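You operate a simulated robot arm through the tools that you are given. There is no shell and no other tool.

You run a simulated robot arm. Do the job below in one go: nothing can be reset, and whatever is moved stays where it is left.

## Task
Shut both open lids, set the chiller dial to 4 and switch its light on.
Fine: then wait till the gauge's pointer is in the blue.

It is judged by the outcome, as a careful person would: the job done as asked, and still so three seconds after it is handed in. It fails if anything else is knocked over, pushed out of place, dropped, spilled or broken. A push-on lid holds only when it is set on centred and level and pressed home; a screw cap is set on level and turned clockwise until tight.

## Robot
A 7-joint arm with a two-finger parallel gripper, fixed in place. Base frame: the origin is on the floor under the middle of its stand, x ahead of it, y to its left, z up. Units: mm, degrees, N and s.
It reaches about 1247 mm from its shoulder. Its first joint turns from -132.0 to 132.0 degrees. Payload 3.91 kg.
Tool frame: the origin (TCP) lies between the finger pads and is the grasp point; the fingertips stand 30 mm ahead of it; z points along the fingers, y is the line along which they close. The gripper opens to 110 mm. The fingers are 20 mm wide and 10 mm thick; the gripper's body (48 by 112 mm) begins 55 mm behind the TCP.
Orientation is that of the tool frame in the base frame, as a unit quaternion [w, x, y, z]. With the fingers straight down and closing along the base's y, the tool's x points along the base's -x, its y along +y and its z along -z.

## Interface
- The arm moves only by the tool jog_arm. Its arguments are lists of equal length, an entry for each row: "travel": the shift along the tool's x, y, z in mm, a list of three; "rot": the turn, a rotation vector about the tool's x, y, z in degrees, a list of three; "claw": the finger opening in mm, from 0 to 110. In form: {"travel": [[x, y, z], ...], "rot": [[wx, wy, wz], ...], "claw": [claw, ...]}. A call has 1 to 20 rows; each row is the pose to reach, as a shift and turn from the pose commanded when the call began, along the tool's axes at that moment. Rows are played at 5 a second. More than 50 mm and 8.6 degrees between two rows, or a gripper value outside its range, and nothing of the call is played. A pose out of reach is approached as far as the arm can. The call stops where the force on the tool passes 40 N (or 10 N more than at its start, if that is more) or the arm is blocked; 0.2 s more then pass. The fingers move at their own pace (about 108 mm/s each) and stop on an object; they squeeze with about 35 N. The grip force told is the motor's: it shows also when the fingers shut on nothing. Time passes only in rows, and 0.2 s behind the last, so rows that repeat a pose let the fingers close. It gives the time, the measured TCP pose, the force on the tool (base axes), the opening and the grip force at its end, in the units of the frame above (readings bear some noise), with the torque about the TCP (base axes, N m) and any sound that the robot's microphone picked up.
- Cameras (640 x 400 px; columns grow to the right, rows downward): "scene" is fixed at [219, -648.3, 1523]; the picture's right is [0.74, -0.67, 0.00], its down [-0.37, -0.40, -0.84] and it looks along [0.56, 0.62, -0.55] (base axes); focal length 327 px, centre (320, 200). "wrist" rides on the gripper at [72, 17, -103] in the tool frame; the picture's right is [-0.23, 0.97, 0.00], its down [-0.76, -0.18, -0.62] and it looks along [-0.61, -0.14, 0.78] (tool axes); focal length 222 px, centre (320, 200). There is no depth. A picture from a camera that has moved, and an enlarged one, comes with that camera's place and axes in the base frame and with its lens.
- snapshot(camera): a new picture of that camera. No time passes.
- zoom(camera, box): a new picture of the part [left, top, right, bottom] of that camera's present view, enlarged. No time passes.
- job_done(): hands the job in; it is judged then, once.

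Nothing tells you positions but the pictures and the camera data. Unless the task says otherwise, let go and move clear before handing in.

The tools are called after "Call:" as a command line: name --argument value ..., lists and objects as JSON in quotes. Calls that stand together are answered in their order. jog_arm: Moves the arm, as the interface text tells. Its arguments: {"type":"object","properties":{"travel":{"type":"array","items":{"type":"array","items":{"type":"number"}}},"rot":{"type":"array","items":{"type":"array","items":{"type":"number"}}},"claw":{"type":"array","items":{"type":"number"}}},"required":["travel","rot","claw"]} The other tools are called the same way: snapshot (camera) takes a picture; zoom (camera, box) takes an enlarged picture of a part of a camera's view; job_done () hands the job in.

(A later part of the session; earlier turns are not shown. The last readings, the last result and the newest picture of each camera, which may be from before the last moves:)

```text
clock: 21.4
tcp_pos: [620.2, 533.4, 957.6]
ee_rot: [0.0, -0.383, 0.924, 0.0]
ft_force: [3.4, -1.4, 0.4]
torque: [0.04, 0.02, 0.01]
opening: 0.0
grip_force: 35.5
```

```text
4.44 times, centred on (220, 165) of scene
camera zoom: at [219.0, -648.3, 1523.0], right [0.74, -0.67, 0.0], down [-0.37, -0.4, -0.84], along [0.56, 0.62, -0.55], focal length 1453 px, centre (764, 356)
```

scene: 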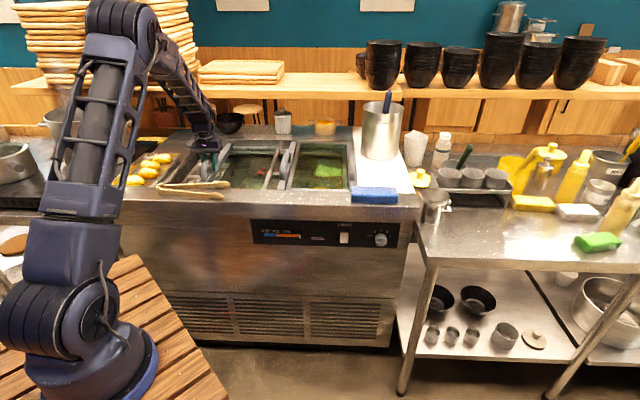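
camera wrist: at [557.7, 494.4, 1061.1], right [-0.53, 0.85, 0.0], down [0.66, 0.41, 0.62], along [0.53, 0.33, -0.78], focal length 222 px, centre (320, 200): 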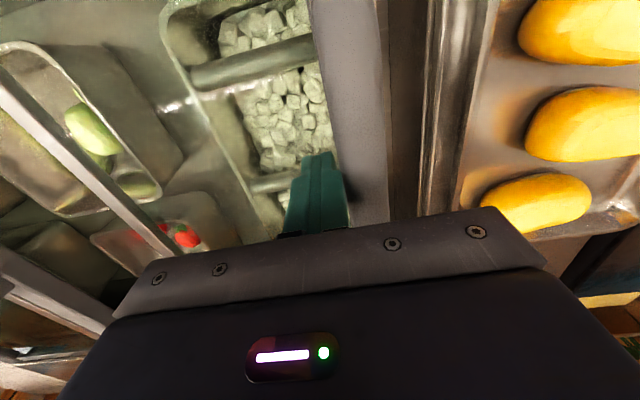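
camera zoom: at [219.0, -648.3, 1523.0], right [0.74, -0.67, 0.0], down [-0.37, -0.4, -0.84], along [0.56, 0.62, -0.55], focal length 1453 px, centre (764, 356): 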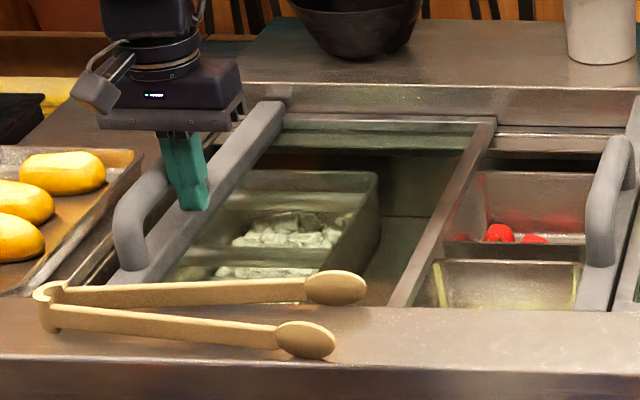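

Call:
jog_arm --travel '[[0, 6, 0], [0, 12, 0], [0, 18, 0], [0, 24, 0], [0, 28, 0], [0, 32, 0]]' --rot '[[0, 0, 0], [0, 0, 0], [0, 0, 0], [0, 0, 0], [0, 0, 0], [0, 0, 0]]' --claw '[0, 0, 0, 0, 0, 0]'

Call:
snapshot --camera "wrist"

Call:
zoom --camera "scene" --box '[150, 120, 290, 210]'

```text
clock: 22.8
tcp_pos: [599.2, 557.1, 957.0]
ee_rot: [0.001, -0.382, 0.924, 0.0]
ft_force: [1.7, -0.8, 0.1]
torque: [0.01, 0.04, -0.01]
opening: 0.2
grip_force: 34.9
```

```text
taken
camera wrist: at [535.2, 517.3, 1060.4], right [-0.53, 0.85, 0.0], down [0.66, 0.41, 0.62], along [0.53, 0.33, -0.78], focal length 222 px, centre (320, 200)
```

wrist: 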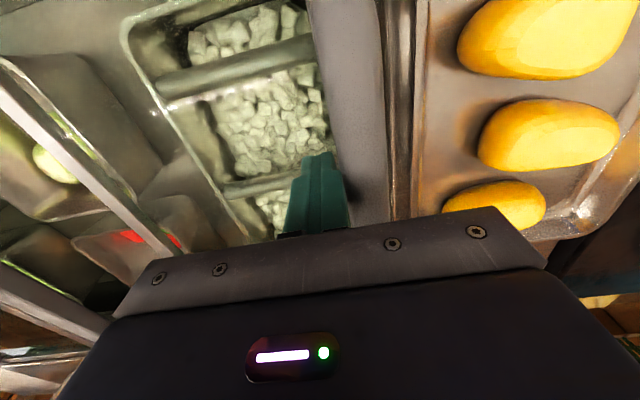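

```text
4.44 times, centred on (220, 165) of scene
camera zoom: at [219.0, -648.3, 1523.0], right [0.74, -0.67, 0.0], down [-0.37, -0.4, -0.84], along [0.56, 0.62, -0.55], focal length 1453 px, centre (764, 356)
```

zoom: 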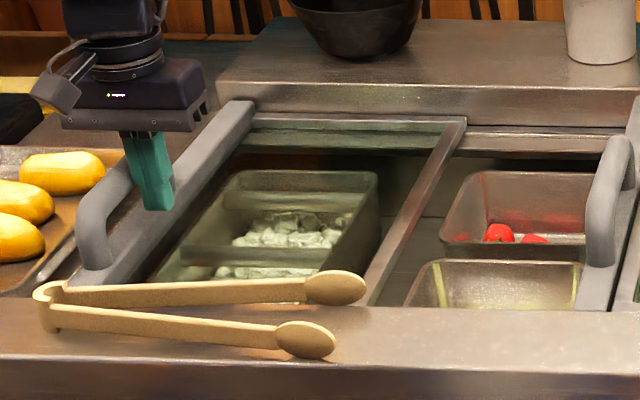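

Call:
jog_arm --travel '[[0, 4, 0], [0, 8, 0], [0, 12, 0], [0, 16, 0], [0, 20, 0], [0, 24, 0]]' --rot '[[0, 0, 0], [0, 0, 0], [0, 0, 0], [0, 0, 0], [0, 0, 0], [0, 0, 0]]' --claw '[0, 0, 0, 0, 0, 0]'

Call:
snapshot --camera "wrist"

Call:
zoom --camera "scene" --box '[150, 120, 290, 210]'

```text
clock: 23.9
tcp_pos: [592.9, 563.5, 955.9]
ee_rot: [0.0, -0.379, 0.925, -0.003]
ft_force: [5.0, -5.7, 1.3]
torque: [0.03, 0.05, 0.09]
opening: 0.1
grip_force: 35.1
stopped in row 5: the force on the tool passed its limit at 45 N (the readings are from after the stop); the commanded pose is now the measured one
```

```text
taken
camera wrist: at [528.4, 525.4, 1059.2], right [-0.52, 0.85, -0.01], down [0.67, 0.41, 0.62], along [0.53, 0.32, -0.78], focal length 222 px, centre (320, 200)
```

wrist: 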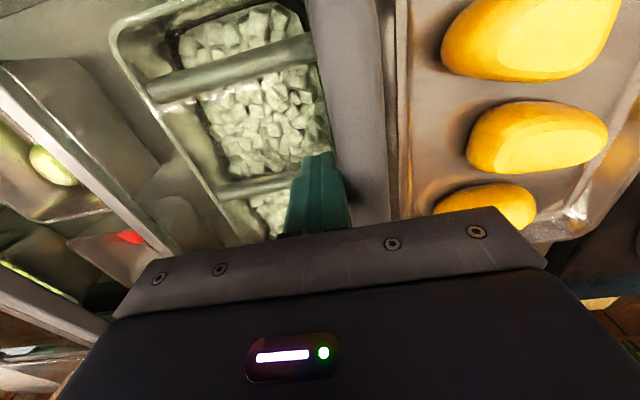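

```text
4.44 times, centred on (220, 165) of scene
camera zoom: at [219.0, -648.3, 1523.0], right [0.74, -0.67, 0.0], down [-0.37, -0.4, -0.84], along [0.56, 0.62, -0.55], focal length 1453 px, centre (764, 356)
```

zoom: 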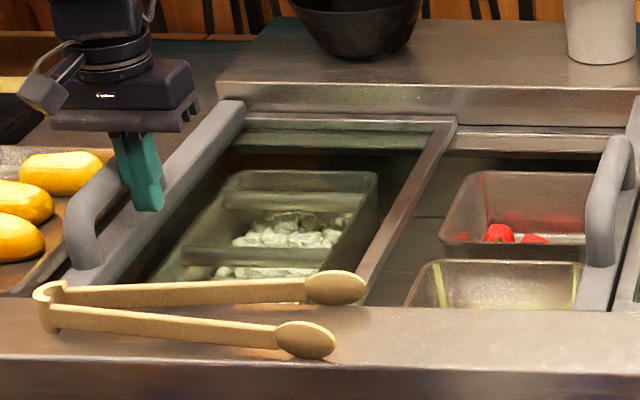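

Lid 1 has hit its end stop at the left wall and is closed. I'll back off, rise, and move to the right side of the middle lid's handle.

Call:
jog_arm --travel '[[0, -15, 0], [0, -20, -40], [0, -45, -85], [0, -90, -120], [0, -135, -120], [0, -180, -120], [0, -225, -120], [0, -270, -120], [0, -315, -120], [0, -360, -120], [0, -405, -120], [0, -450, -120], [0, -470, -120]]' --rot '[[0, 0, 0], [-0.3, -0.1, -0.4], [-0.3, -0.1, -0.4], [-0.3, -0.1, -0.4], [-0.3, -0.1, -0.4], [-0.3, -0.1, -0.4], [-0.3, -0.1, -0.4], [-0.3, -0.1, -0.4], [-0.3, -0.1, -0.4], [-0.3, -0.1, -0.4], [-0.3, -0.1, -0.4], [-0.3, -0.1, -0.4], [-0.3, -0.1, -0.4]]' --claw '[0, 0, 0, 0, 0, 0, 0, 0, 0, 0, 0, 0, 0]'

Call:
snapshot --camera "wrist"

Call:
zoom --camera "scene" --box '[150, 110, 360, 220]'

```text
refused: row 3 steps farther than a row can; nothing moved
```

```text
taken
camera wrist: at [528.4, 525.4, 1059.2], right [-0.52, 0.85, -0.01], down [0.67, 0.41, 0.62], along [0.53, 0.32, -0.78], focal length 222 px, centre (320, 200)
```

wrist: 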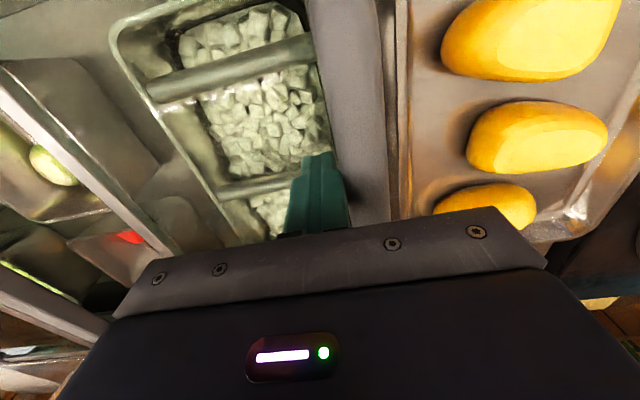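

```text
3.05 times, centred on (255, 165) of scene
camera zoom: at [219.0, -648.3, 1523.0], right [0.74, -0.67, 0.0], down [-0.37, -0.4, -0.84], along [0.56, 0.62, -0.55], focal length 997 px, centre (518, 307)
```

zoom: 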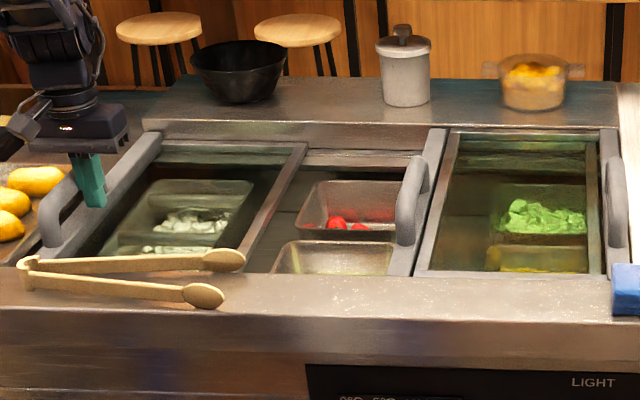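

One step was slightly too long, so nothing moved. I'll resend it with smaller steps.

Call:
jog_arm --travel '[[0, -15, 0], [0, -20, -40], [0, -25, -80], [0, -45, -120], [0, -90, -120], [0, -135, -120], [0, -180, -120], [0, -225, -120], [0, -270, -120], [0, -315, -120], [0, -360, -120], [0, -405, -120], [0, -450, -120], [0, -470, -120]]' --rot '[[0, 0, 0], [-0.3, -0.1, -0.4], [-0.3, -0.1, -0.4], [-0.3, -0.1, -0.4], [-0.3, -0.1, -0.4], [-0.3, -0.1, -0.4], [-0.3, -0.1, -0.4], [-0.3, -0.1, -0.4], [-0.3, -0.1, -0.4], [-0.3, -0.1, -0.4], [-0.3, -0.1, -0.4], [-0.3, -0.1, -0.4], [-0.3, -0.1, -0.4], [-0.3, -0.1, -0.4]]' --claw '[0, 0, 0, 0, 0, 0, 0, 0, 0, 0, 0, 0, 0, 0]'

Call:
snapshot --camera "wrist"

Call:
zoom --camera "scene" --box '[150, 110, 360, 220]'

```text
clock: 26.9
tcp_pos: [923.1, 227.9, 1080.9]
ee_rot: [0.001, -0.383, 0.924, 0.0]
ft_force: [0.5, 0.3, 0.3]
torque: [-0.06, -0.01, 0.0]
opening: 0.1
grip_force: 35.2
```

```text
taken
camera wrist: at [860.3, 188.6, 1183.9], right [-0.53, 0.85, 0.0], down [0.66, 0.41, 0.62], along [0.53, 0.33, -0.78], focal length 222 px, centre (320, 200)
```

wrist: 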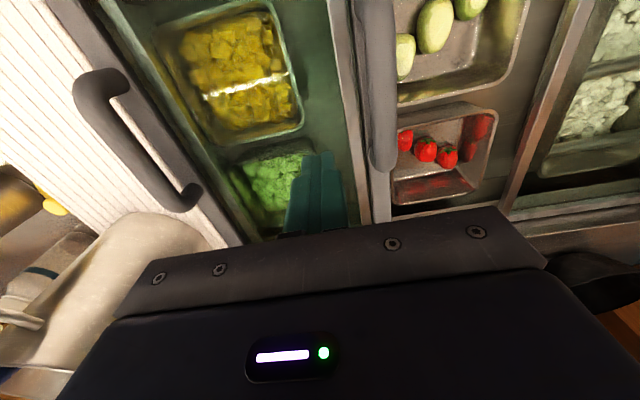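

```text
3.05 times, centred on (255, 165) of scene
camera zoom: at [219.0, -648.3, 1523.0], right [0.74, -0.67, 0.0], down [-0.37, -0.4, -0.84], along [0.56, 0.62, -0.55], focal length 997 px, centre (518, 307)
```

zoom: 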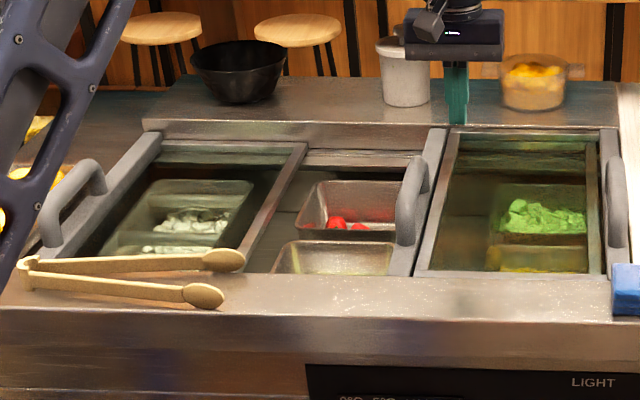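

Call:
jog_arm --travel '[[0, 0, 40], [0, 0, 80], [0, 0, 100], [0, 0, 116]]' --rot '[[0, 0, 0], [0, 0, 0], [0, 0, 0], [0, 0, 0]]' --claw '[0, 0, 0, 0]'

Call:
snapshot --camera "wrist"

Call:
zoom --camera "scene" --box '[220, 120, 360, 210]'

```text
clock: 27.9
tcp_pos: [922.5, 231.2, 962.8]
ee_rot: [0.001, -0.384, 0.923, 0.0]
ft_force: [-0.7, 0.6, 1.2]
torque: [0.02, 0.03, 0.02]
opening: 0.0
grip_force: 34.4
```

```text
taken
camera wrist: at [860.2, 191.2, 1066.6], right [-0.53, 0.85, 0.0], down [0.66, 0.41, 0.62], along [0.53, 0.33, -0.78], focal length 222 px, centre (320, 200)
```

wrist: 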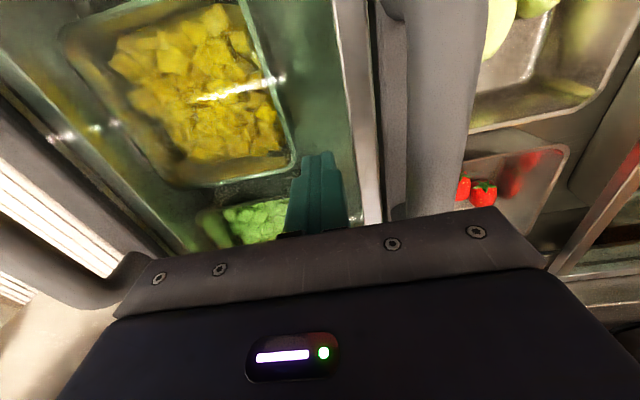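

```text
4.44 times, centred on (290, 165) of scene
camera zoom: at [219.0, -648.3, 1523.0], right [0.74, -0.67, 0.0], down [-0.37, -0.4, -0.84], along [0.56, 0.62, -0.55], focal length 1453 px, centre (453, 356)
```

zoom: 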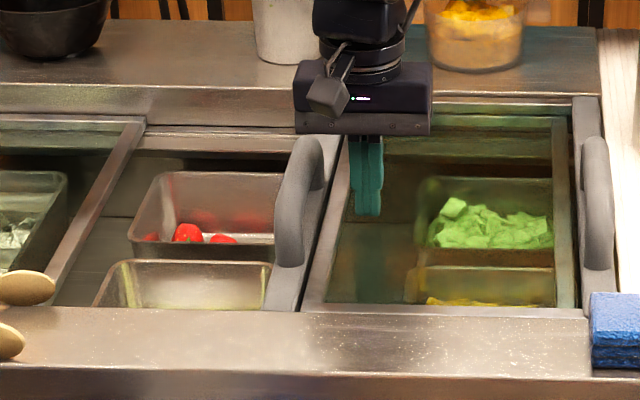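

Call:
jog_arm --travel '[[0, 12, 0], [0, 24, 0], [0, 34, 0], [0, 42, 0], [0, 50, 0], [0, 58, 0], [0, 66, 0], [0, 74, 0], [0, 82, 0], [0, 90, 0]]' --rot '[[0, 0, 0], [0, 0, 0], [0, 0, 0], [0, 0, 0], [0, 0, 0], [0, 0, 0], [0, 0, 0], [0, 0, 0], [0, 0, 0], [0, 0, 0]]' --claw '[0, 0, 0, 0, 0, 0, 0, 0, 0, 0]'

Call:
snapshot --camera "wrist"

Call:
zoom --camera "scene" --box '[200, 120, 340, 210]'

```text
clock: 30.1
tcp_pos: [857.7, 293.4, 962.0]
ee_rot: [0.0, -0.384, 0.923, 0.0]
ft_force: [0.8, -2.7, -1.2]
torque: [0.04, 0.03, -0.03]
opening: 0.0
grip_force: 35.0
```

```text
taken
camera wrist: at [794.4, 254.8, 1065.8], right [-0.53, 0.85, 0.0], down [0.66, 0.41, 0.62], along [0.53, 0.33, -0.78], focal length 222 px, centre (320, 200)
```

wrist: 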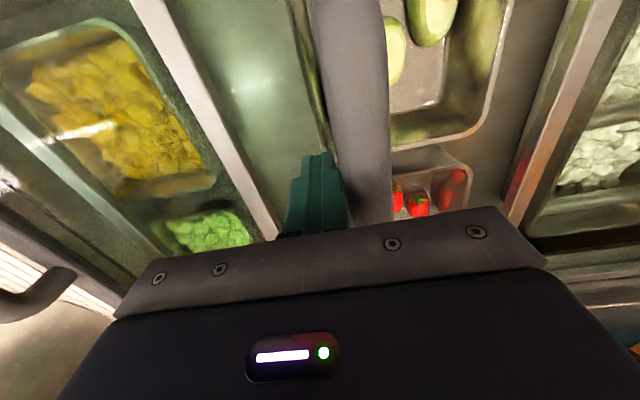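

```text
4.44 times, centred on (270, 165) of scene
camera zoom: at [219.0, -648.3, 1523.0], right [0.74, -0.67, 0.0], down [-0.37, -0.4, -0.84], along [0.56, 0.62, -0.55], focal length 1453 px, centre (542, 356)
```

zoom: 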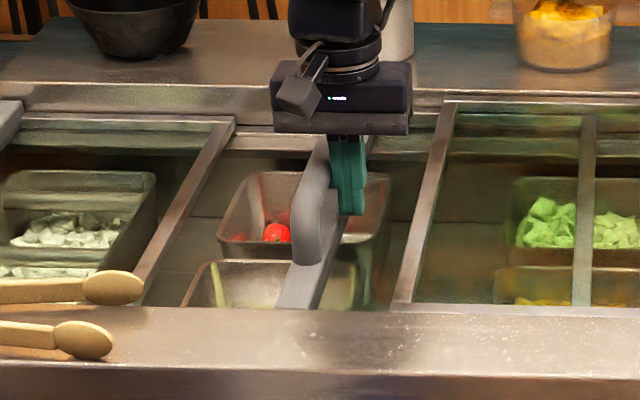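

Call:
jog_arm --travel '[[0, 8, 0], [0, 16, 0], [0, 24, 0], [0, 32, 0], [0, 40, 0], [0, 48, 0], [0, 56, 0], [0, 64, 0], [0, 72, 0], [0, 80, 0], [0, 88, 0], [0, 96, 0]]' --rot '[[0, 0, 0], [0, 0, 0], [0, 0, 0], [0, 0, 0], [0, 0, 0], [0, 0, 0], [0, 0, 0], [0, 0, 0], [0, 0, 0], [0, 0, 0], [0, 0, 0], [0, 0, 0]]' --claw '[0, 0, 0, 0, 0, 0, 0, 0, 0, 0, 0, 0]'

Call:
snapshot --camera "wrist"

Call:
zoom --camera "scene" --box '[180, 120, 320, 210]'

```text
clock: 32.7
tcp_pos: [789.2, 362.0, 962.8]
ee_rot: [-0.001, -0.383, 0.924, 0.001]
ft_force: [2.2, -1.0, -0.8]
torque: [0.01, 0.01, -0.04]
opening: 0.0
grip_force: 35.2
```

```text
taken
camera wrist: at [726.4, 323.0, 1066.1], right [-0.53, 0.85, 0.0], down [0.66, 0.41, 0.62], along [0.53, 0.33, -0.78], focal length 222 px, centre (320, 200)
```

wrist: 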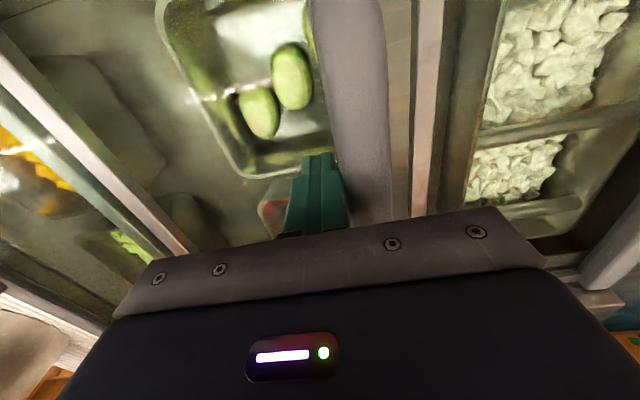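

```text
4.44 times, centred on (250, 165) of scene
camera zoom: at [219.0, -648.3, 1523.0], right [0.74, -0.67, 0.0], down [-0.37, -0.4, -0.84], along [0.56, 0.62, -0.55], focal length 1453 px, centre (631, 356)
```

zoom: 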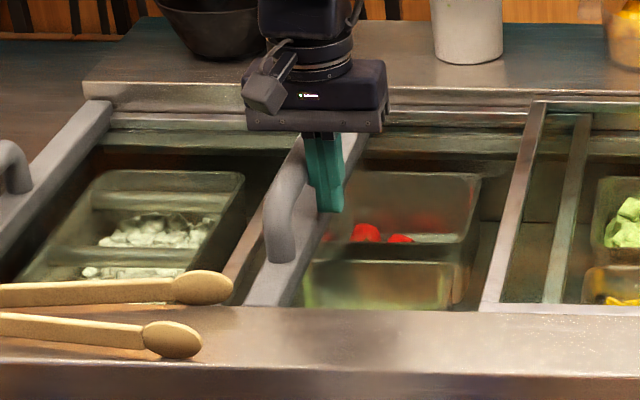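

Call:
jog_arm --travel '[[0, 5, 0], [0, 10, 0], [0, 15, 0], [0, 20, 0], [0, 25, 0]]' --rot '[[0, 0, 0], [0, 0, 0], [0, 0, 0], [0, 0, 0], [0, 0, 0]]' --claw '[0, 0, 0, 0, 0]'

Call:
snapshot --camera "wrist"

Call:
zoom --camera "scene" --box '[180, 120, 320, 210]'

```text
clock: 33.9
tcp_pos: [770.7, 379.2, 961.8]
ee_rot: [0.0, -0.384, 0.923, 0.0]
ft_force: [3.7, -2.6, 1.8]
torque: [0.06, 0.04, -0.04]
opening: 0.1
grip_force: 34.3
```

```text
taken
camera wrist: at [708.3, 339.6, 1065.4], right [-0.53, 0.85, 0.0], down [0.66, 0.41, 0.62], along [0.53, 0.33, -0.78], focal length 222 px, centre (320, 200)
```

wrist: 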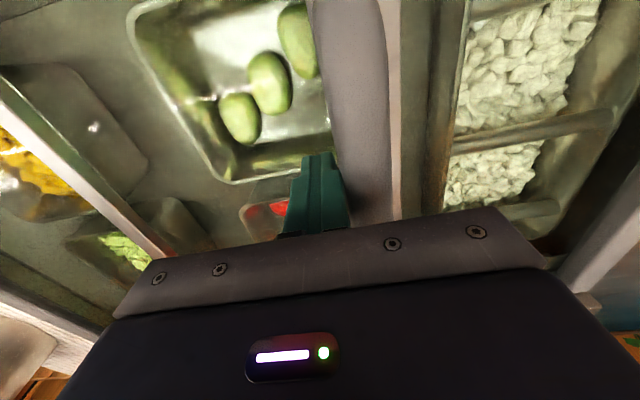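

```text
4.44 times, centred on (250, 165) of scene
camera zoom: at [219.0, -648.3, 1523.0], right [0.74, -0.67, 0.0], down [-0.37, -0.4, -0.84], along [0.56, 0.62, -0.55], focal length 1453 px, centre (631, 356)
```

zoom: 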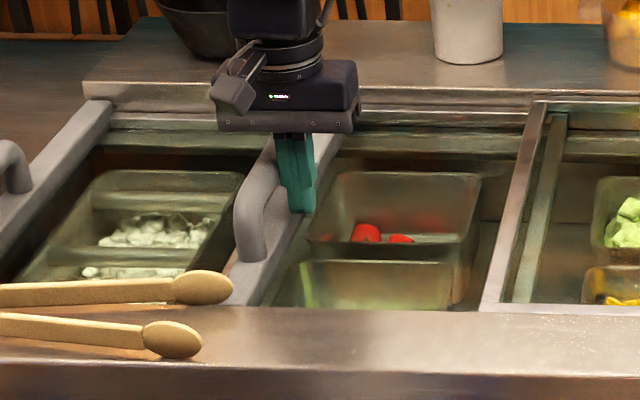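

Call:
jog_arm --travel '[[0, 3, 0], [0, 6, 0], [0, 9, 0], [0, 12, 0], [0, 15, 0]]' --rot '[[0, 0, 0], [0, 0, 0], [0, 0, 0], [0, 0, 0], [0, 0, 0]]' --claw '[0, 0, 0, 0, 0]'

Call:
snapshot --camera "wrist"

Call:
zoom --camera "scene" --box '[180, 120, 320, 210]'

```text
clock: 35.1
tcp_pos: [760.1, 389.8, 961.6]
ee_rot: [0.0, -0.383, 0.924, 0.0]
ft_force: [0.2, -0.2, 0.1]
torque: [0.02, 0.02, 0.01]
opening: 0.0
grip_force: 35.0
```

```text
taken
camera wrist: at [696.9, 351.4, 1064.9], right [-0.53, 0.85, 0.0], down [0.66, 0.41, 0.62], along [0.53, 0.33, -0.78], focal length 222 px, centre (320, 200)
```

wrist: 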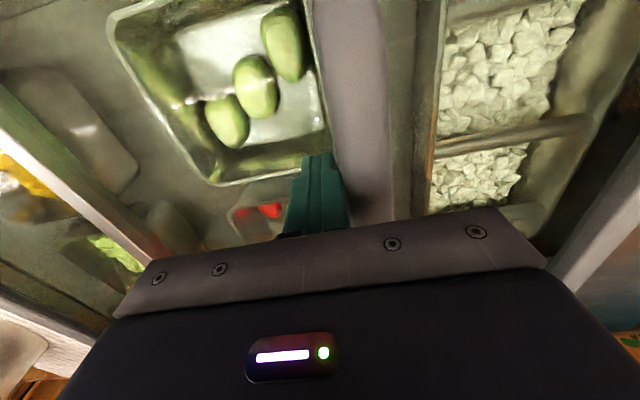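

```text
4.44 times, centred on (250, 165) of scene
camera zoom: at [219.0, -648.3, 1523.0], right [0.74, -0.67, 0.0], down [-0.37, -0.4, -0.84], along [0.56, 0.62, -0.55], focal length 1453 px, centre (631, 356)
```

zoom: 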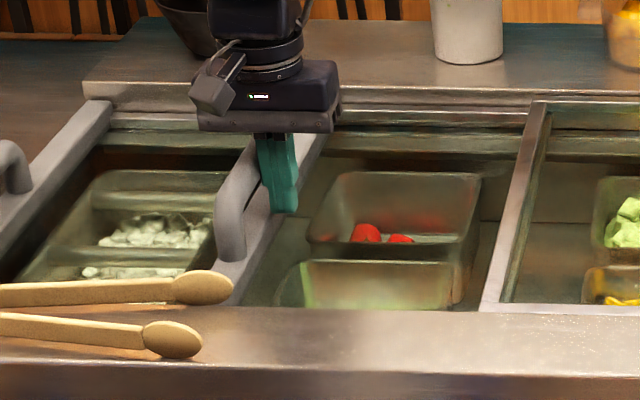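

Call:
jog_arm --travel '[[0, 2, 0], [0, 4, 0], [0, 6, 0], [0, 8, 0]]' --rot '[[0, 0, 0], [0, 0, 0], [0, 0, 0], [0, 0, 0]]' --claw '[0, 0, 0, 0]'

Call:
snapshot --camera "wrist"

Call:
zoom --camera "scene" --box '[180, 120, 320, 210]'

```text
clock: 36.1
tcp_pos: [756.7, 395.6, 962.5]
ee_rot: [0.0, -0.382, 0.924, 0.001]
ft_force: [1.0, -4.6, 0.0]
torque: [0.03, -0.03, 0.02]
opening: 0.0
grip_force: 34.9
```

```text
taken
camera wrist: at [693.3, 356.4, 1065.7], right [-0.53, 0.85, 0.0], down [0.66, 0.41, 0.62], along [0.53, 0.33, -0.78], focal length 222 px, centre (320, 200)
```

wrist: 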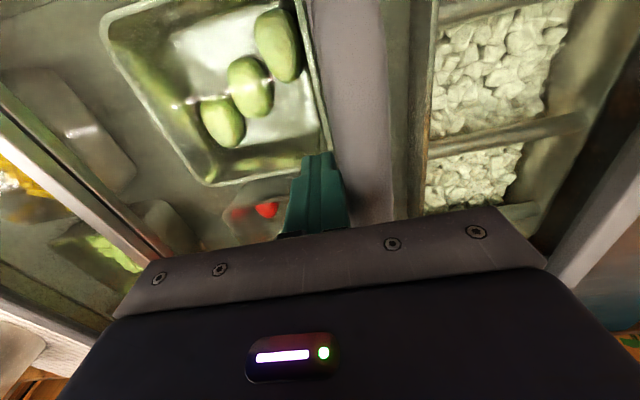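

```text
4.44 times, centred on (250, 165) of scene
camera zoom: at [219.0, -648.3, 1523.0], right [0.74, -0.67, 0.0], down [-0.37, -0.4, -0.84], along [0.56, 0.62, -0.55], focal length 1453 px, centre (631, 356)
```

zoom: 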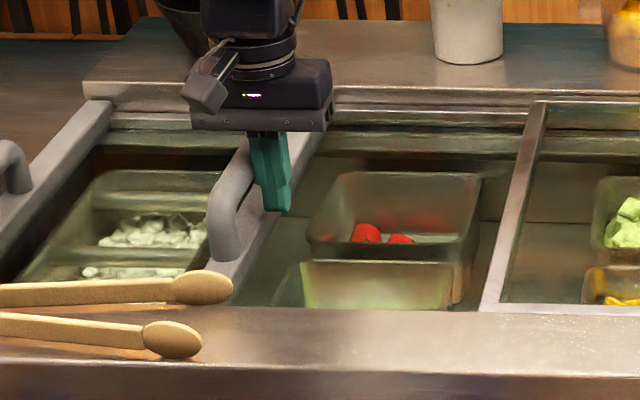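

Call:
zoom --camera "wrist" --box '[0, 60, 200, 280]'

Call:
zoom --camera "scene" --box '[275, 130, 325, 200]'

Call:
zoom --camera "wrist" --box '[300, 0, 460, 220]'

```text
1.82 times, centred on (100, 170) of wrist
camera zoom: at [693.3, 356.4, 1065.7], right [-0.53, 0.85, 0.0], down [0.66, 0.41, 0.62], along [0.53, 0.33, -0.78], focal length 404 px, centre (720, 254)
```

zoom: 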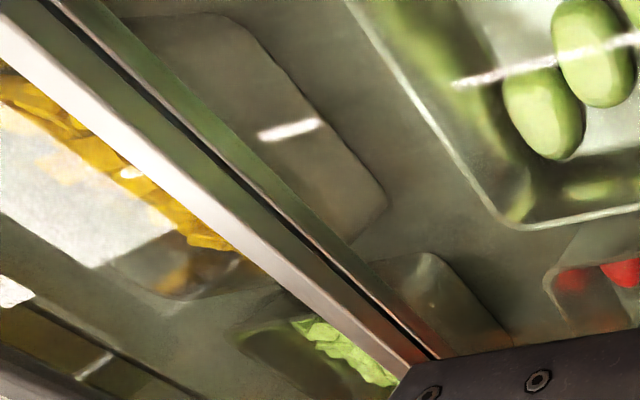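

```text
5.71 times, centred on (300, 165) of scene
camera zoom: at [219.0, -648.3, 1523.0], right [0.74, -0.67, 0.0], down [-0.37, -0.4, -0.84], along [0.56, 0.62, -0.55], focal length 1869 px, centre (434, 400)
```

zoom: 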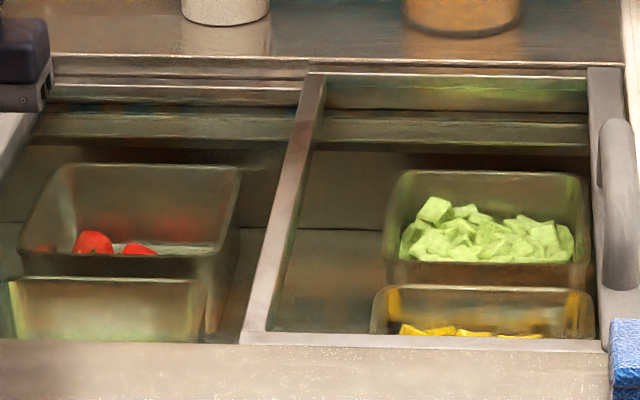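

```text
1.82 times, centred on (380, 110) of wrist
camera zoom: at [693.3, 356.4, 1065.7], right [-0.53, 0.85, 0.0], down [0.66, 0.41, 0.62], along [0.53, 0.33, -0.78], focal length 404 px, centre (211, 364)
```

zoom: 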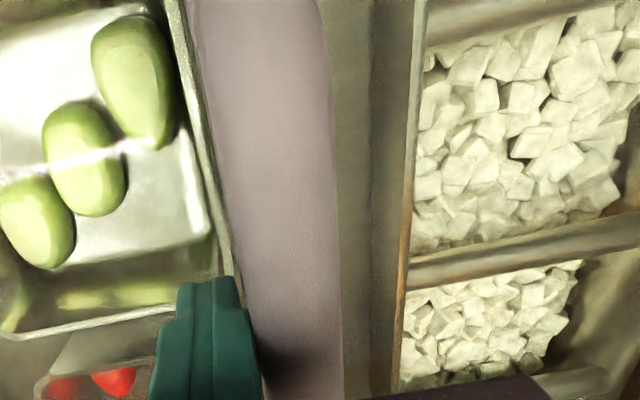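

The middle lid's right frame now sits under the right lid's left frame, and its bar is near the left lid's edge. I'll push a few more millimetres in small steps to find its stop.

Call:
jog_arm --travel '[[0, 2, 0], [0, 4, 0], [0, 6, 0], [0, 6, 0]]' --rot '[[0, 0, 0], [0, 0, 0], [0, 0, 0], [0, 0, 0]]' --claw '[0, 0, 0, 0]'

Call:
zoom --camera "wrist" --box '[0, 60, 200, 280]'

Call:
zoom --camera "scene" --box '[180, 120, 320, 210]'

```text
clock: 36.9
tcp_pos: [755.6, 396.0, 962.2]
ee_rot: [0.002, -0.381, 0.925, -0.001]
ft_force: [4.1, -4.0, -1.3]
torque: [0.02, 0.01, 0.07]
opening: 0.0
grip_force: 34.8
stopped in row 3: the force on the tool passed its limit at 43 N (the readings are from after the stop); the commanded pose is now the measured one
```

```text
1.82 times, centred on (100, 170) of wrist
camera zoom: at [692.4, 356.7, 1065.7], right [-0.52, 0.85, 0.0], down [0.66, 0.41, 0.63], along [0.53, 0.33, -0.78], focal length 404 px, centre (720, 254)
```

zoom: 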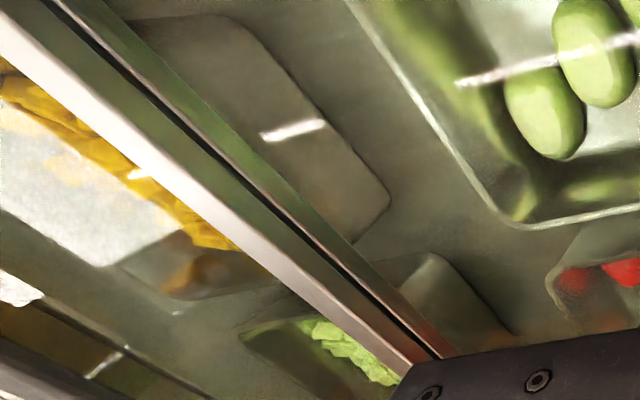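

```text
4.44 times, centred on (250, 165) of scene
camera zoom: at [219.0, -648.3, 1523.0], right [0.74, -0.67, 0.0], down [-0.37, -0.4, -0.84], along [0.56, 0.62, -0.55], focal length 1453 px, centre (631, 356)
```

zoom: 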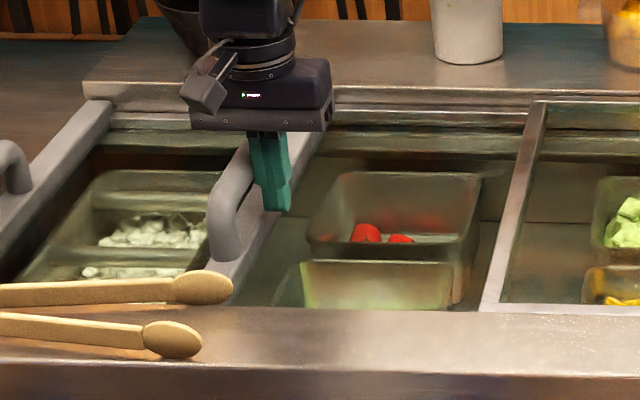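

The middle lid has hit its end stop and both lids are shut. I'll back off and study the front panel.

Call:
jog_arm --travel '[[0, -15, 0], [0, -20, -40], [0, -20, -80], [0, -20, -120]]' --rot '[[0, 0, 0], [0, 0, 0], [0, 0, 0], [0, 0, 0]]' --claw '[0, 0, 0, 0]'

Call:
zoom --camera "scene" --box '[355, 220, 405, 252]'

Call:
zoom --camera "scene" --box '[325, 218, 375, 250]'

Call:
zoom --camera "scene" --box '[250, 215, 330, 250]'

Call:
zoom --camera "scene" --box '[150, 110, 360, 220]'

```text
clock: 37.9
tcp_pos: [767.6, 383.7, 1081.0]
ee_rot: [0.001, -0.381, 0.925, -0.002]
ft_force: [0.2, 0.6, -0.8]
torque: [-0.03, 0.03, -0.01]
opening: 0.0
grip_force: 35.1
```

```text
12.50 times, centred on (380, 236) of scene
camera zoom: at [219.0, -648.3, 1523.0], right [0.74, -0.67, 0.0], down [-0.37, -0.4, -0.84], along [0.56, 0.62, -0.55], focal length 4088 px, centre (-430, -250)
```

zoom: 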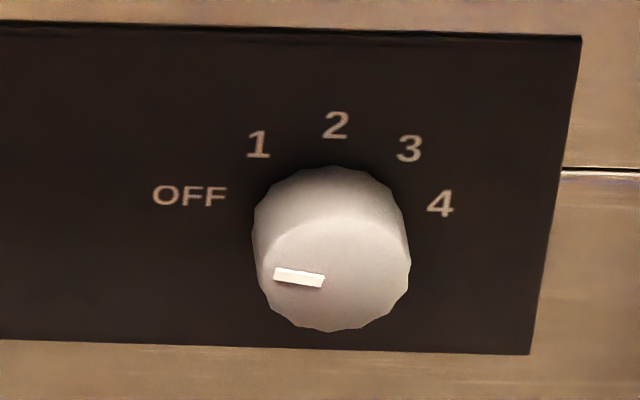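

```text
12.50 times, centred on (350, 234) of scene
camera zoom: at [219.0, -648.3, 1523.0], right [0.74, -0.67, 0.0], down [-0.37, -0.4, -0.84], along [0.56, 0.62, -0.55], focal length 4088 px, centre (-55, -225)
```

zoom: 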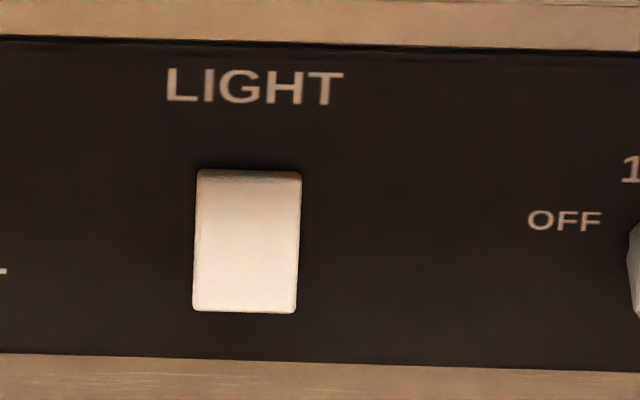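

```text
8.00 times, centred on (290, 232) of scene
camera zoom: at [219.0, -648.3, 1523.0], right [0.74, -0.67, 0.0], down [-0.37, -0.4, -0.84], along [0.56, 0.62, -0.55], focal length 2616 px, centre (560, -60)
```

zoom: 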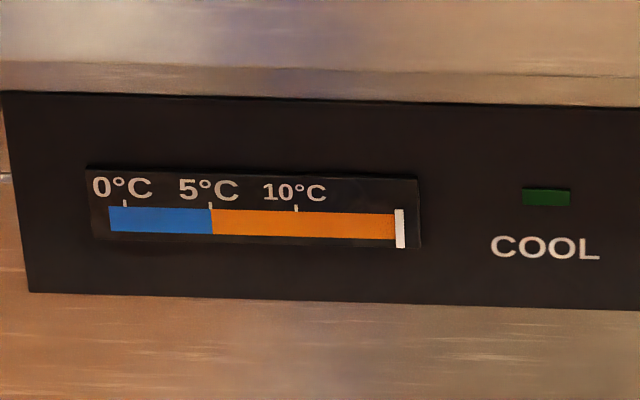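

```text
3.05 times, centred on (255, 165) of scene
camera zoom: at [219.0, -648.3, 1523.0], right [0.74, -0.67, 0.0], down [-0.37, -0.4, -0.84], along [0.56, 0.62, -0.55], focal length 997 px, centre (518, 307)
```

zoom: 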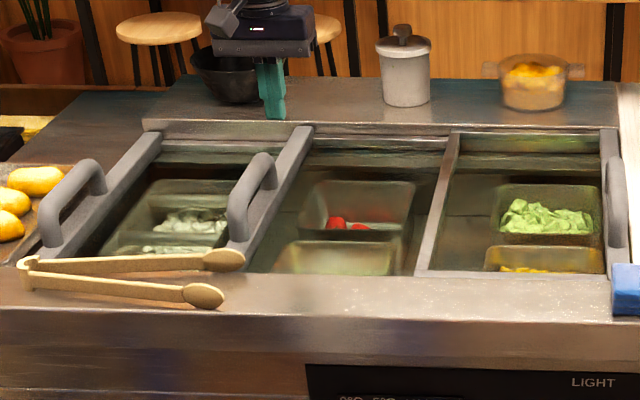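

Both lids are shut: the left lid is at the wall, and each frame overlaps its neighbour. The dial points to OFF, the light switch is unlit, and the gauge reads about 16 °C. Next I'll bring the arm out in front of the chiller to work on the panel.

Call:
jog_arm --travel '[[35, -27, -2], [71, -55, -3], [106, -82, -5], [142, -110, -6], [177, -137, -8], [213, -165, -10], [248, -192, -11], [284, -220, -13], [319, -247, -14], [354, -275, -16], [390, -302, -17], [425, -330, -19]]' --rot '[[0, 0, 0], [0, 0, 0], [0, 0, 0], [0, 0, 0], [0, 0, 0], [0, 0, 0], [0, 0, 0], [0, 0, 0], [0, 0, 0], [0, 0, 0], [0, 0, 0], [0, 0, 0]]' --claw '[0, 0, 0, 0, 0, 0, 0, 0, 0, 0, 0, 0]'

Call:
snapshot --camera "scene"

Call:
snapshot --camera "wrist"

```text
clock: 40.5
tcp_pos: [698.3, -149.4, 1103.1]
ee_rot: [0.003, -0.382, 0.924, -0.001]
ft_force: [-0.3, 1.9, -0.1]
torque: [-0.05, 0.02, 0.02]
opening: 0.1
grip_force: 34.6
```

```text
taken
```

scene: 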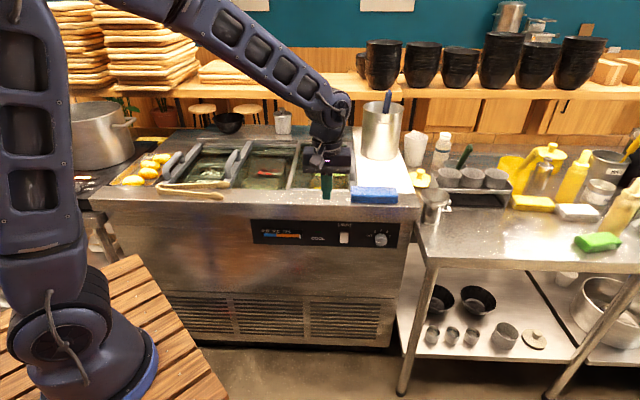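

```text
taken
camera wrist: at [635.3, -188.8, 1206.5], right [-0.53, 0.85, 0.0], down [0.66, 0.41, 0.63], along [0.53, 0.33, -0.78], focal length 222 px, centre (320, 200)
```

wrist: 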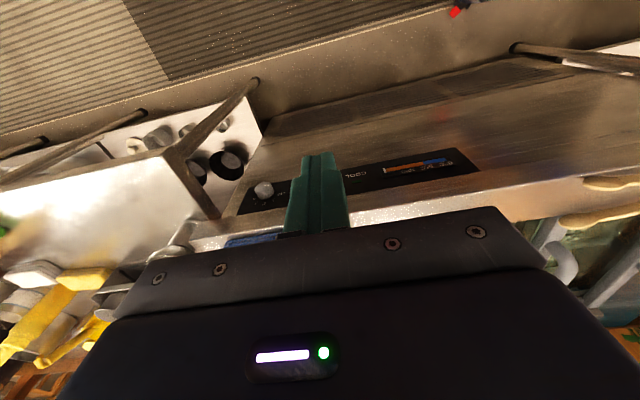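

Call:
jog_arm --travel '[[0, -8, 15], [1, -16, 30], [1, -24, 45], [2, -32, 60], [2, -40, 74], [3, -48, 89], [3, -56, 104], [4, -64, 119], [4, -72, 134], [5, -80, 149], [5, -88, 164], [6, -96, 178], [6, -104, 193], [7, -112, 208], [8, -120, 223]]' --rot '[[-4.62, -4.62, 4.62], [-9.24, -9.24, 9.24], [-13.86, -13.86, 13.86], [-18.48, -18.48, 18.48], [-23.1, -23.1, 23.1], [-27.72, -27.72, 27.72], [-32.34, -32.34, 32.34], [-36.96, -36.96, 36.96], [-41.58, -41.58, 41.58], [-46.2, -46.2, 46.2], [-50.82, -50.82, 50.82], [-55.44, -55.44, 55.44], [-60.06, -60.06, 60.06], [-64.68, -64.68, 64.68], [-69.28, -69.28, 69.28]]' --claw '[0, 0, 0, 0, 0, 0, 0, 0, 0, 0, 0, 0, 0, 0, 0]'

Call:
snapshot --camera "scene"

Call:
snapshot --camera "wrist"

```text
clock: 43.7
tcp_pos: [779.7, -242.8, 879.5]
ee_rot: [0.273, 0.27, 0.652, 0.654]
ft_force: [0.3, 0.8, -0.4]
torque: [-0.02, 0.05, -0.02]
opening: 0.0
grip_force: 34.7
```

```text
taken
```

scene: 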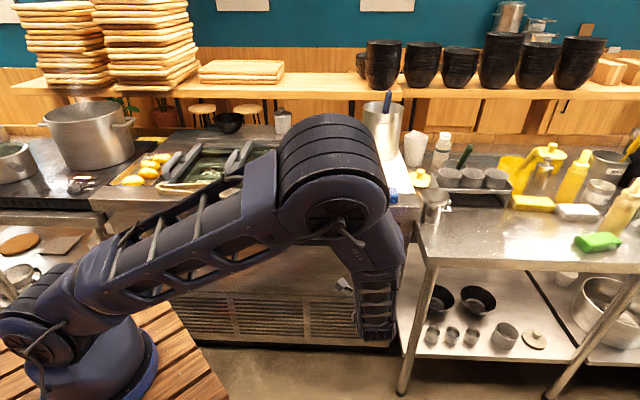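

```text
taken
camera wrist: at [654.9, -264.2, 895.6], right [0.15, -0.16, 0.97], down [0.1, -0.98, -0.18], along [0.98, 0.12, -0.14], focal length 222 px, centre (320, 200)
```

wrist: 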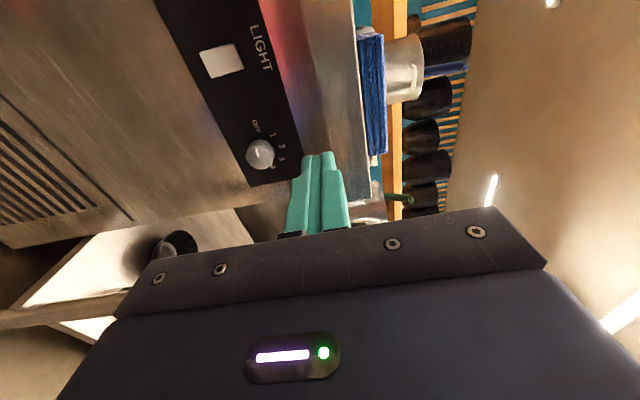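

Call:
zoom --camera "wrist" --box '[160, 0, 320, 200]'

Call:
zoom --camera "wrist" --box '[220, 110, 310, 190]'

```text
2.00 times, centred on (240, 100) of wrist
camera zoom: at [654.9, -264.2, 895.6], right [0.15, -0.16, 0.97], down [0.1, -0.98, -0.18], along [0.98, 0.12, -0.14], focal length 444 px, centre (480, 400)
```

zoom: 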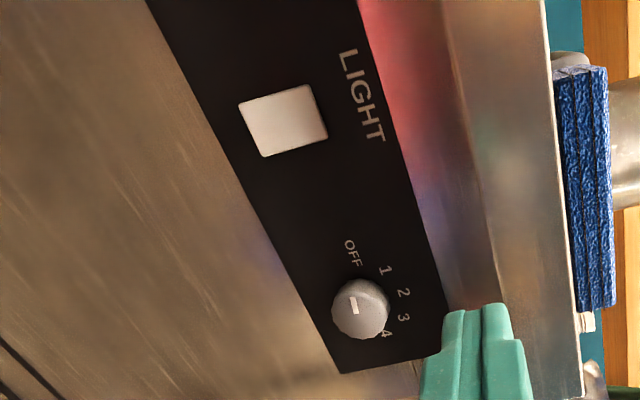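

```text
5.00 times, centred on (265, 150) of wrist
camera zoom: at [654.9, -264.2, 895.6], right [0.15, -0.16, 0.97], down [0.1, -0.98, -0.18], along [0.98, 0.12, -0.14], focal length 1111 px, centre (595, 450)
```

zoom: 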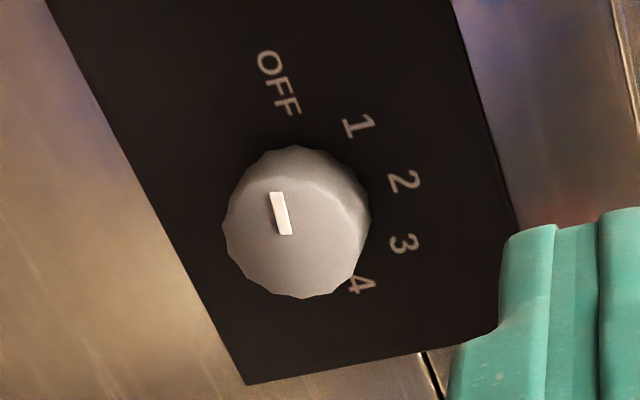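

The panel plane is at about e2≈602. The knob is centred near e1≈782, z≈772, and the switch near e1≈656, z≈769. I'll roll the tool so its camera is on top, which gives an upright view of the panel, and check how the arm behaves.

Call:
jog_arm --travel '[[0, 0, 0], [0, 0, 0], [0, 0, 0], [0, 0, 0], [0, 0, 0], [0, 0, 0]]' --rot '[[0, 0, 7.5], [0, 0, 15], [0, 0, 22.5], [0, 0, 30], [0, 0, 37.5], [0, 0, 45]]' --claw '[0, 0, 0, 0, 0, 0]'

Call:
snapshot --camera "scene"

Call:
snapshot --camera "wrist"

```text
clock: 45.1
tcp_pos: [778.5, -242.4, 879.4]
ee_rot: [0.001, 0.5, 0.499, 0.708]
ft_force: [-0.3, -0.2, 0.8]
torque: [-0.01, 0.01, 0.01]
opening: 0.0
grip_force: 34.9
```

```text
taken
```

scene: 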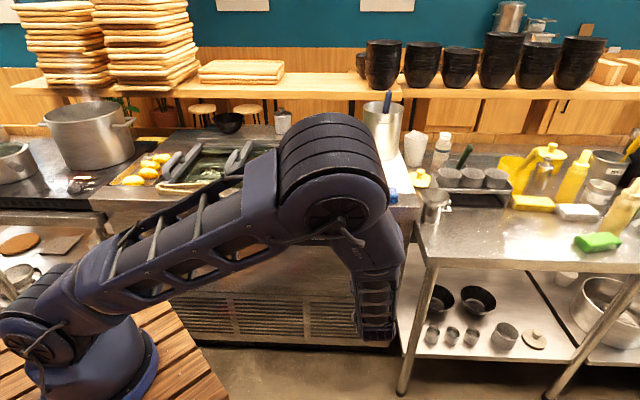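

```text
taken
camera wrist: at [677.9, -287.8, 941.9], right [0.6, -0.6, 0.53], down [-0.15, -0.73, -0.67], along [0.79, 0.32, -0.53], focal length 222 px, centre (320, 200)
```

wrist: 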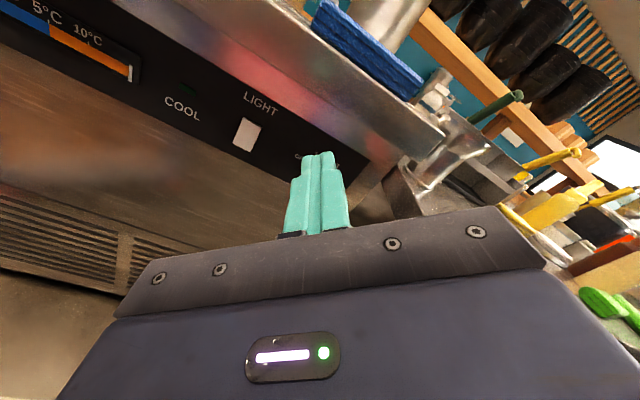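

Call:
jog_arm --travel '[[0, 0, 0], [0, 0, 0], [0, 0, 0], [0, 0, 0], [0, 0, 0], [0, 0, 0]]' --rot '[[0, 0, 7.5], [0, 0, 15], [0, 0, 22.5], [0, 0, 30], [0, 0, 37.5], [0, 0, 45]]' --claw '[0, 0, 0, 0, 0, 0]'

Call:
snapshot --camera "wrist"

Call:
snapshot --camera "scene"

```text
clock: 46.5
tcp_pos: [779.6, -242.0, 878.6]
ee_rot: [-0.269, 0.653, 0.269, 0.654]
ft_force: [0.3, -0.3, 0.3]
torque: [0.04, 0.02, 0.03]
opening: 0.0
grip_force: 34.6
```

```text
taken
camera wrist: at [717.8, -326.8, 951.3], right [0.69, -0.69, -0.23], down [-0.56, -0.31, -0.76], along [0.46, 0.65, -0.6], focal length 222 px, centre (320, 200)
```

wrist: 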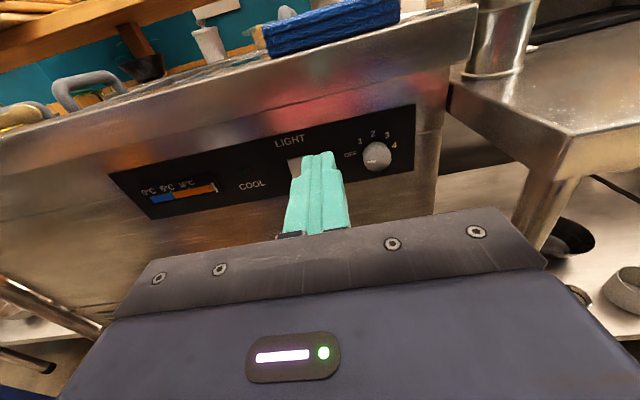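

```text
taken
```

scene: 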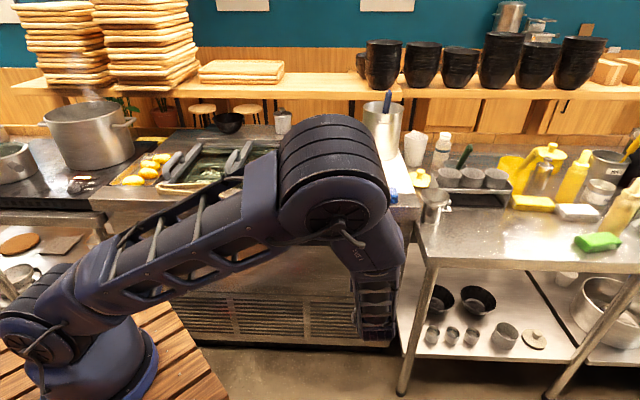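

Call:
jog_arm --travel '[[-22, -16, 22], [-44, -33, 45], [-66, -50, 67], [-88, -66, 90]]' --rot '[[0, 0, 0], [0, 0, 0], [0, 0, 0], [0, 0, 0]]' --claw '[0, 0, 0, 0]'

Call:
snapshot --camera "wrist"

Call:
zoom --camera "wrist" --box '[240, 40, 440, 200]'

Call:
snapshot --camera "scene"

```text
clock: 47.5
tcp_pos: [797.3, -132.1, 789.5]
ee_rot: [-0.268, 0.653, 0.27, 0.656]
ft_force: [-0.6, 0.4, -0.9]
torque: [-0.02, 0.02, 0.0]
opening: 0.0
grip_force: 34.5
```

```text
taken
camera wrist: at [736.1, -217.4, 862.3], right [0.69, -0.69, -0.22], down [-0.56, -0.31, -0.76], along [0.46, 0.65, -0.61], focal length 222 px, centre (320, 200)
```

wrist: 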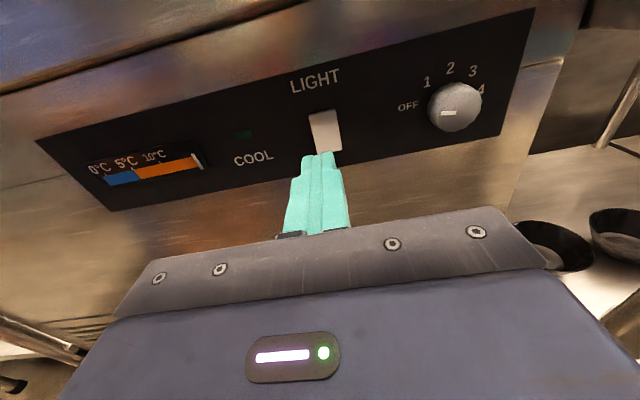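

```text
2.50 times, centred on (340, 120) of wrist
camera zoom: at [736.1, -217.4, 862.3], right [0.69, -0.69, -0.22], down [-0.56, -0.31, -0.76], along [0.46, 0.65, -0.61], focal length 555 px, centre (270, 400)
```

zoom: 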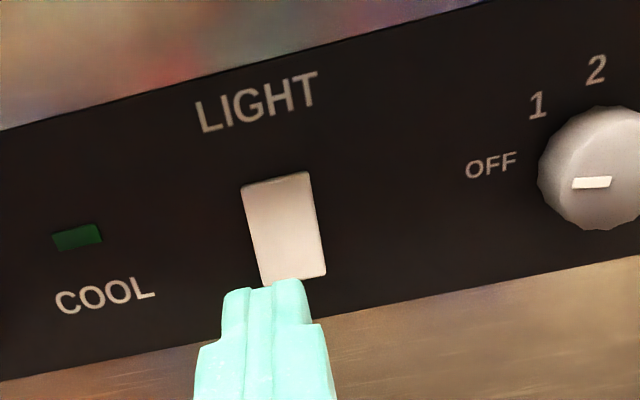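

```text
taken
```

scene: 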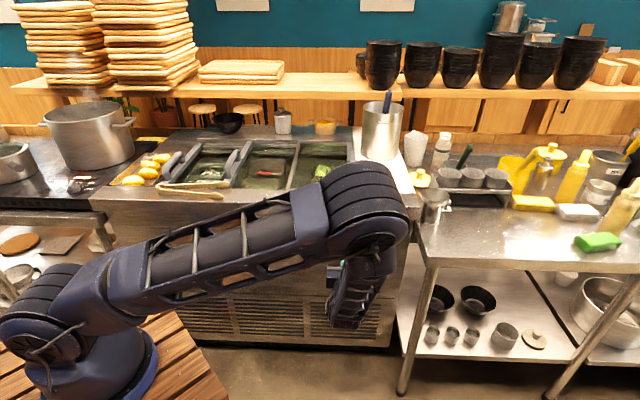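

Call:
zoom --camera "wrist" --box '[295, 95, 355, 160]'

Call:
zoom --camera "wrist" --box '[410, 70, 500, 140]'

```text
6.15 times, centred on (325, 128) of wrist
camera zoom: at [736.1, -217.4, 862.3], right [0.69, -0.69, -0.22], down [-0.56, -0.31, -0.76], along [0.46, 0.65, -0.61], focal length 1367 px, centre (289, 646)
```

zoom: 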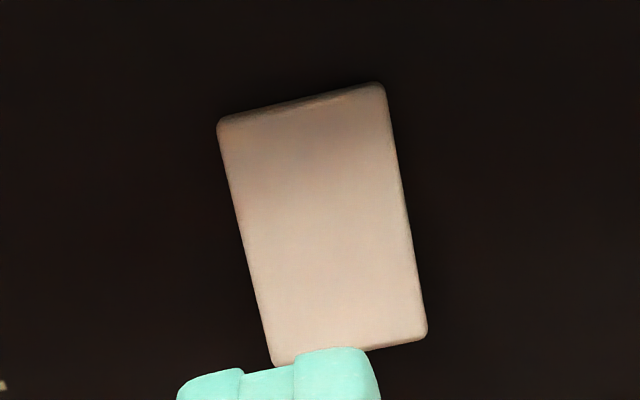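

```text
5.71 times, centred on (455, 105) of wrist
camera zoom: at [736.1, -217.4, 862.3], right [0.69, -0.69, -0.22], down [-0.56, -0.31, -0.76], along [0.46, 0.65, -0.61], focal length 1269 px, centre (-451, 743)
```

zoom: 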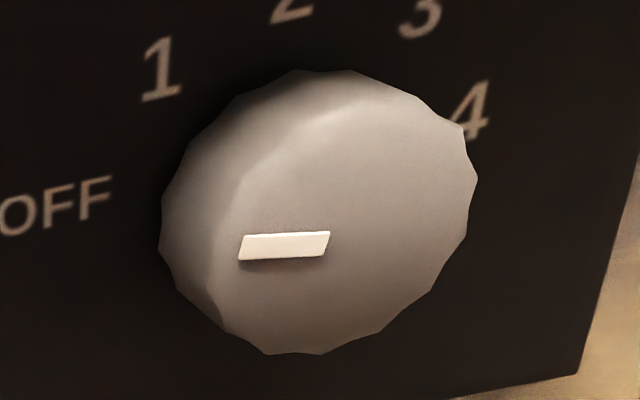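

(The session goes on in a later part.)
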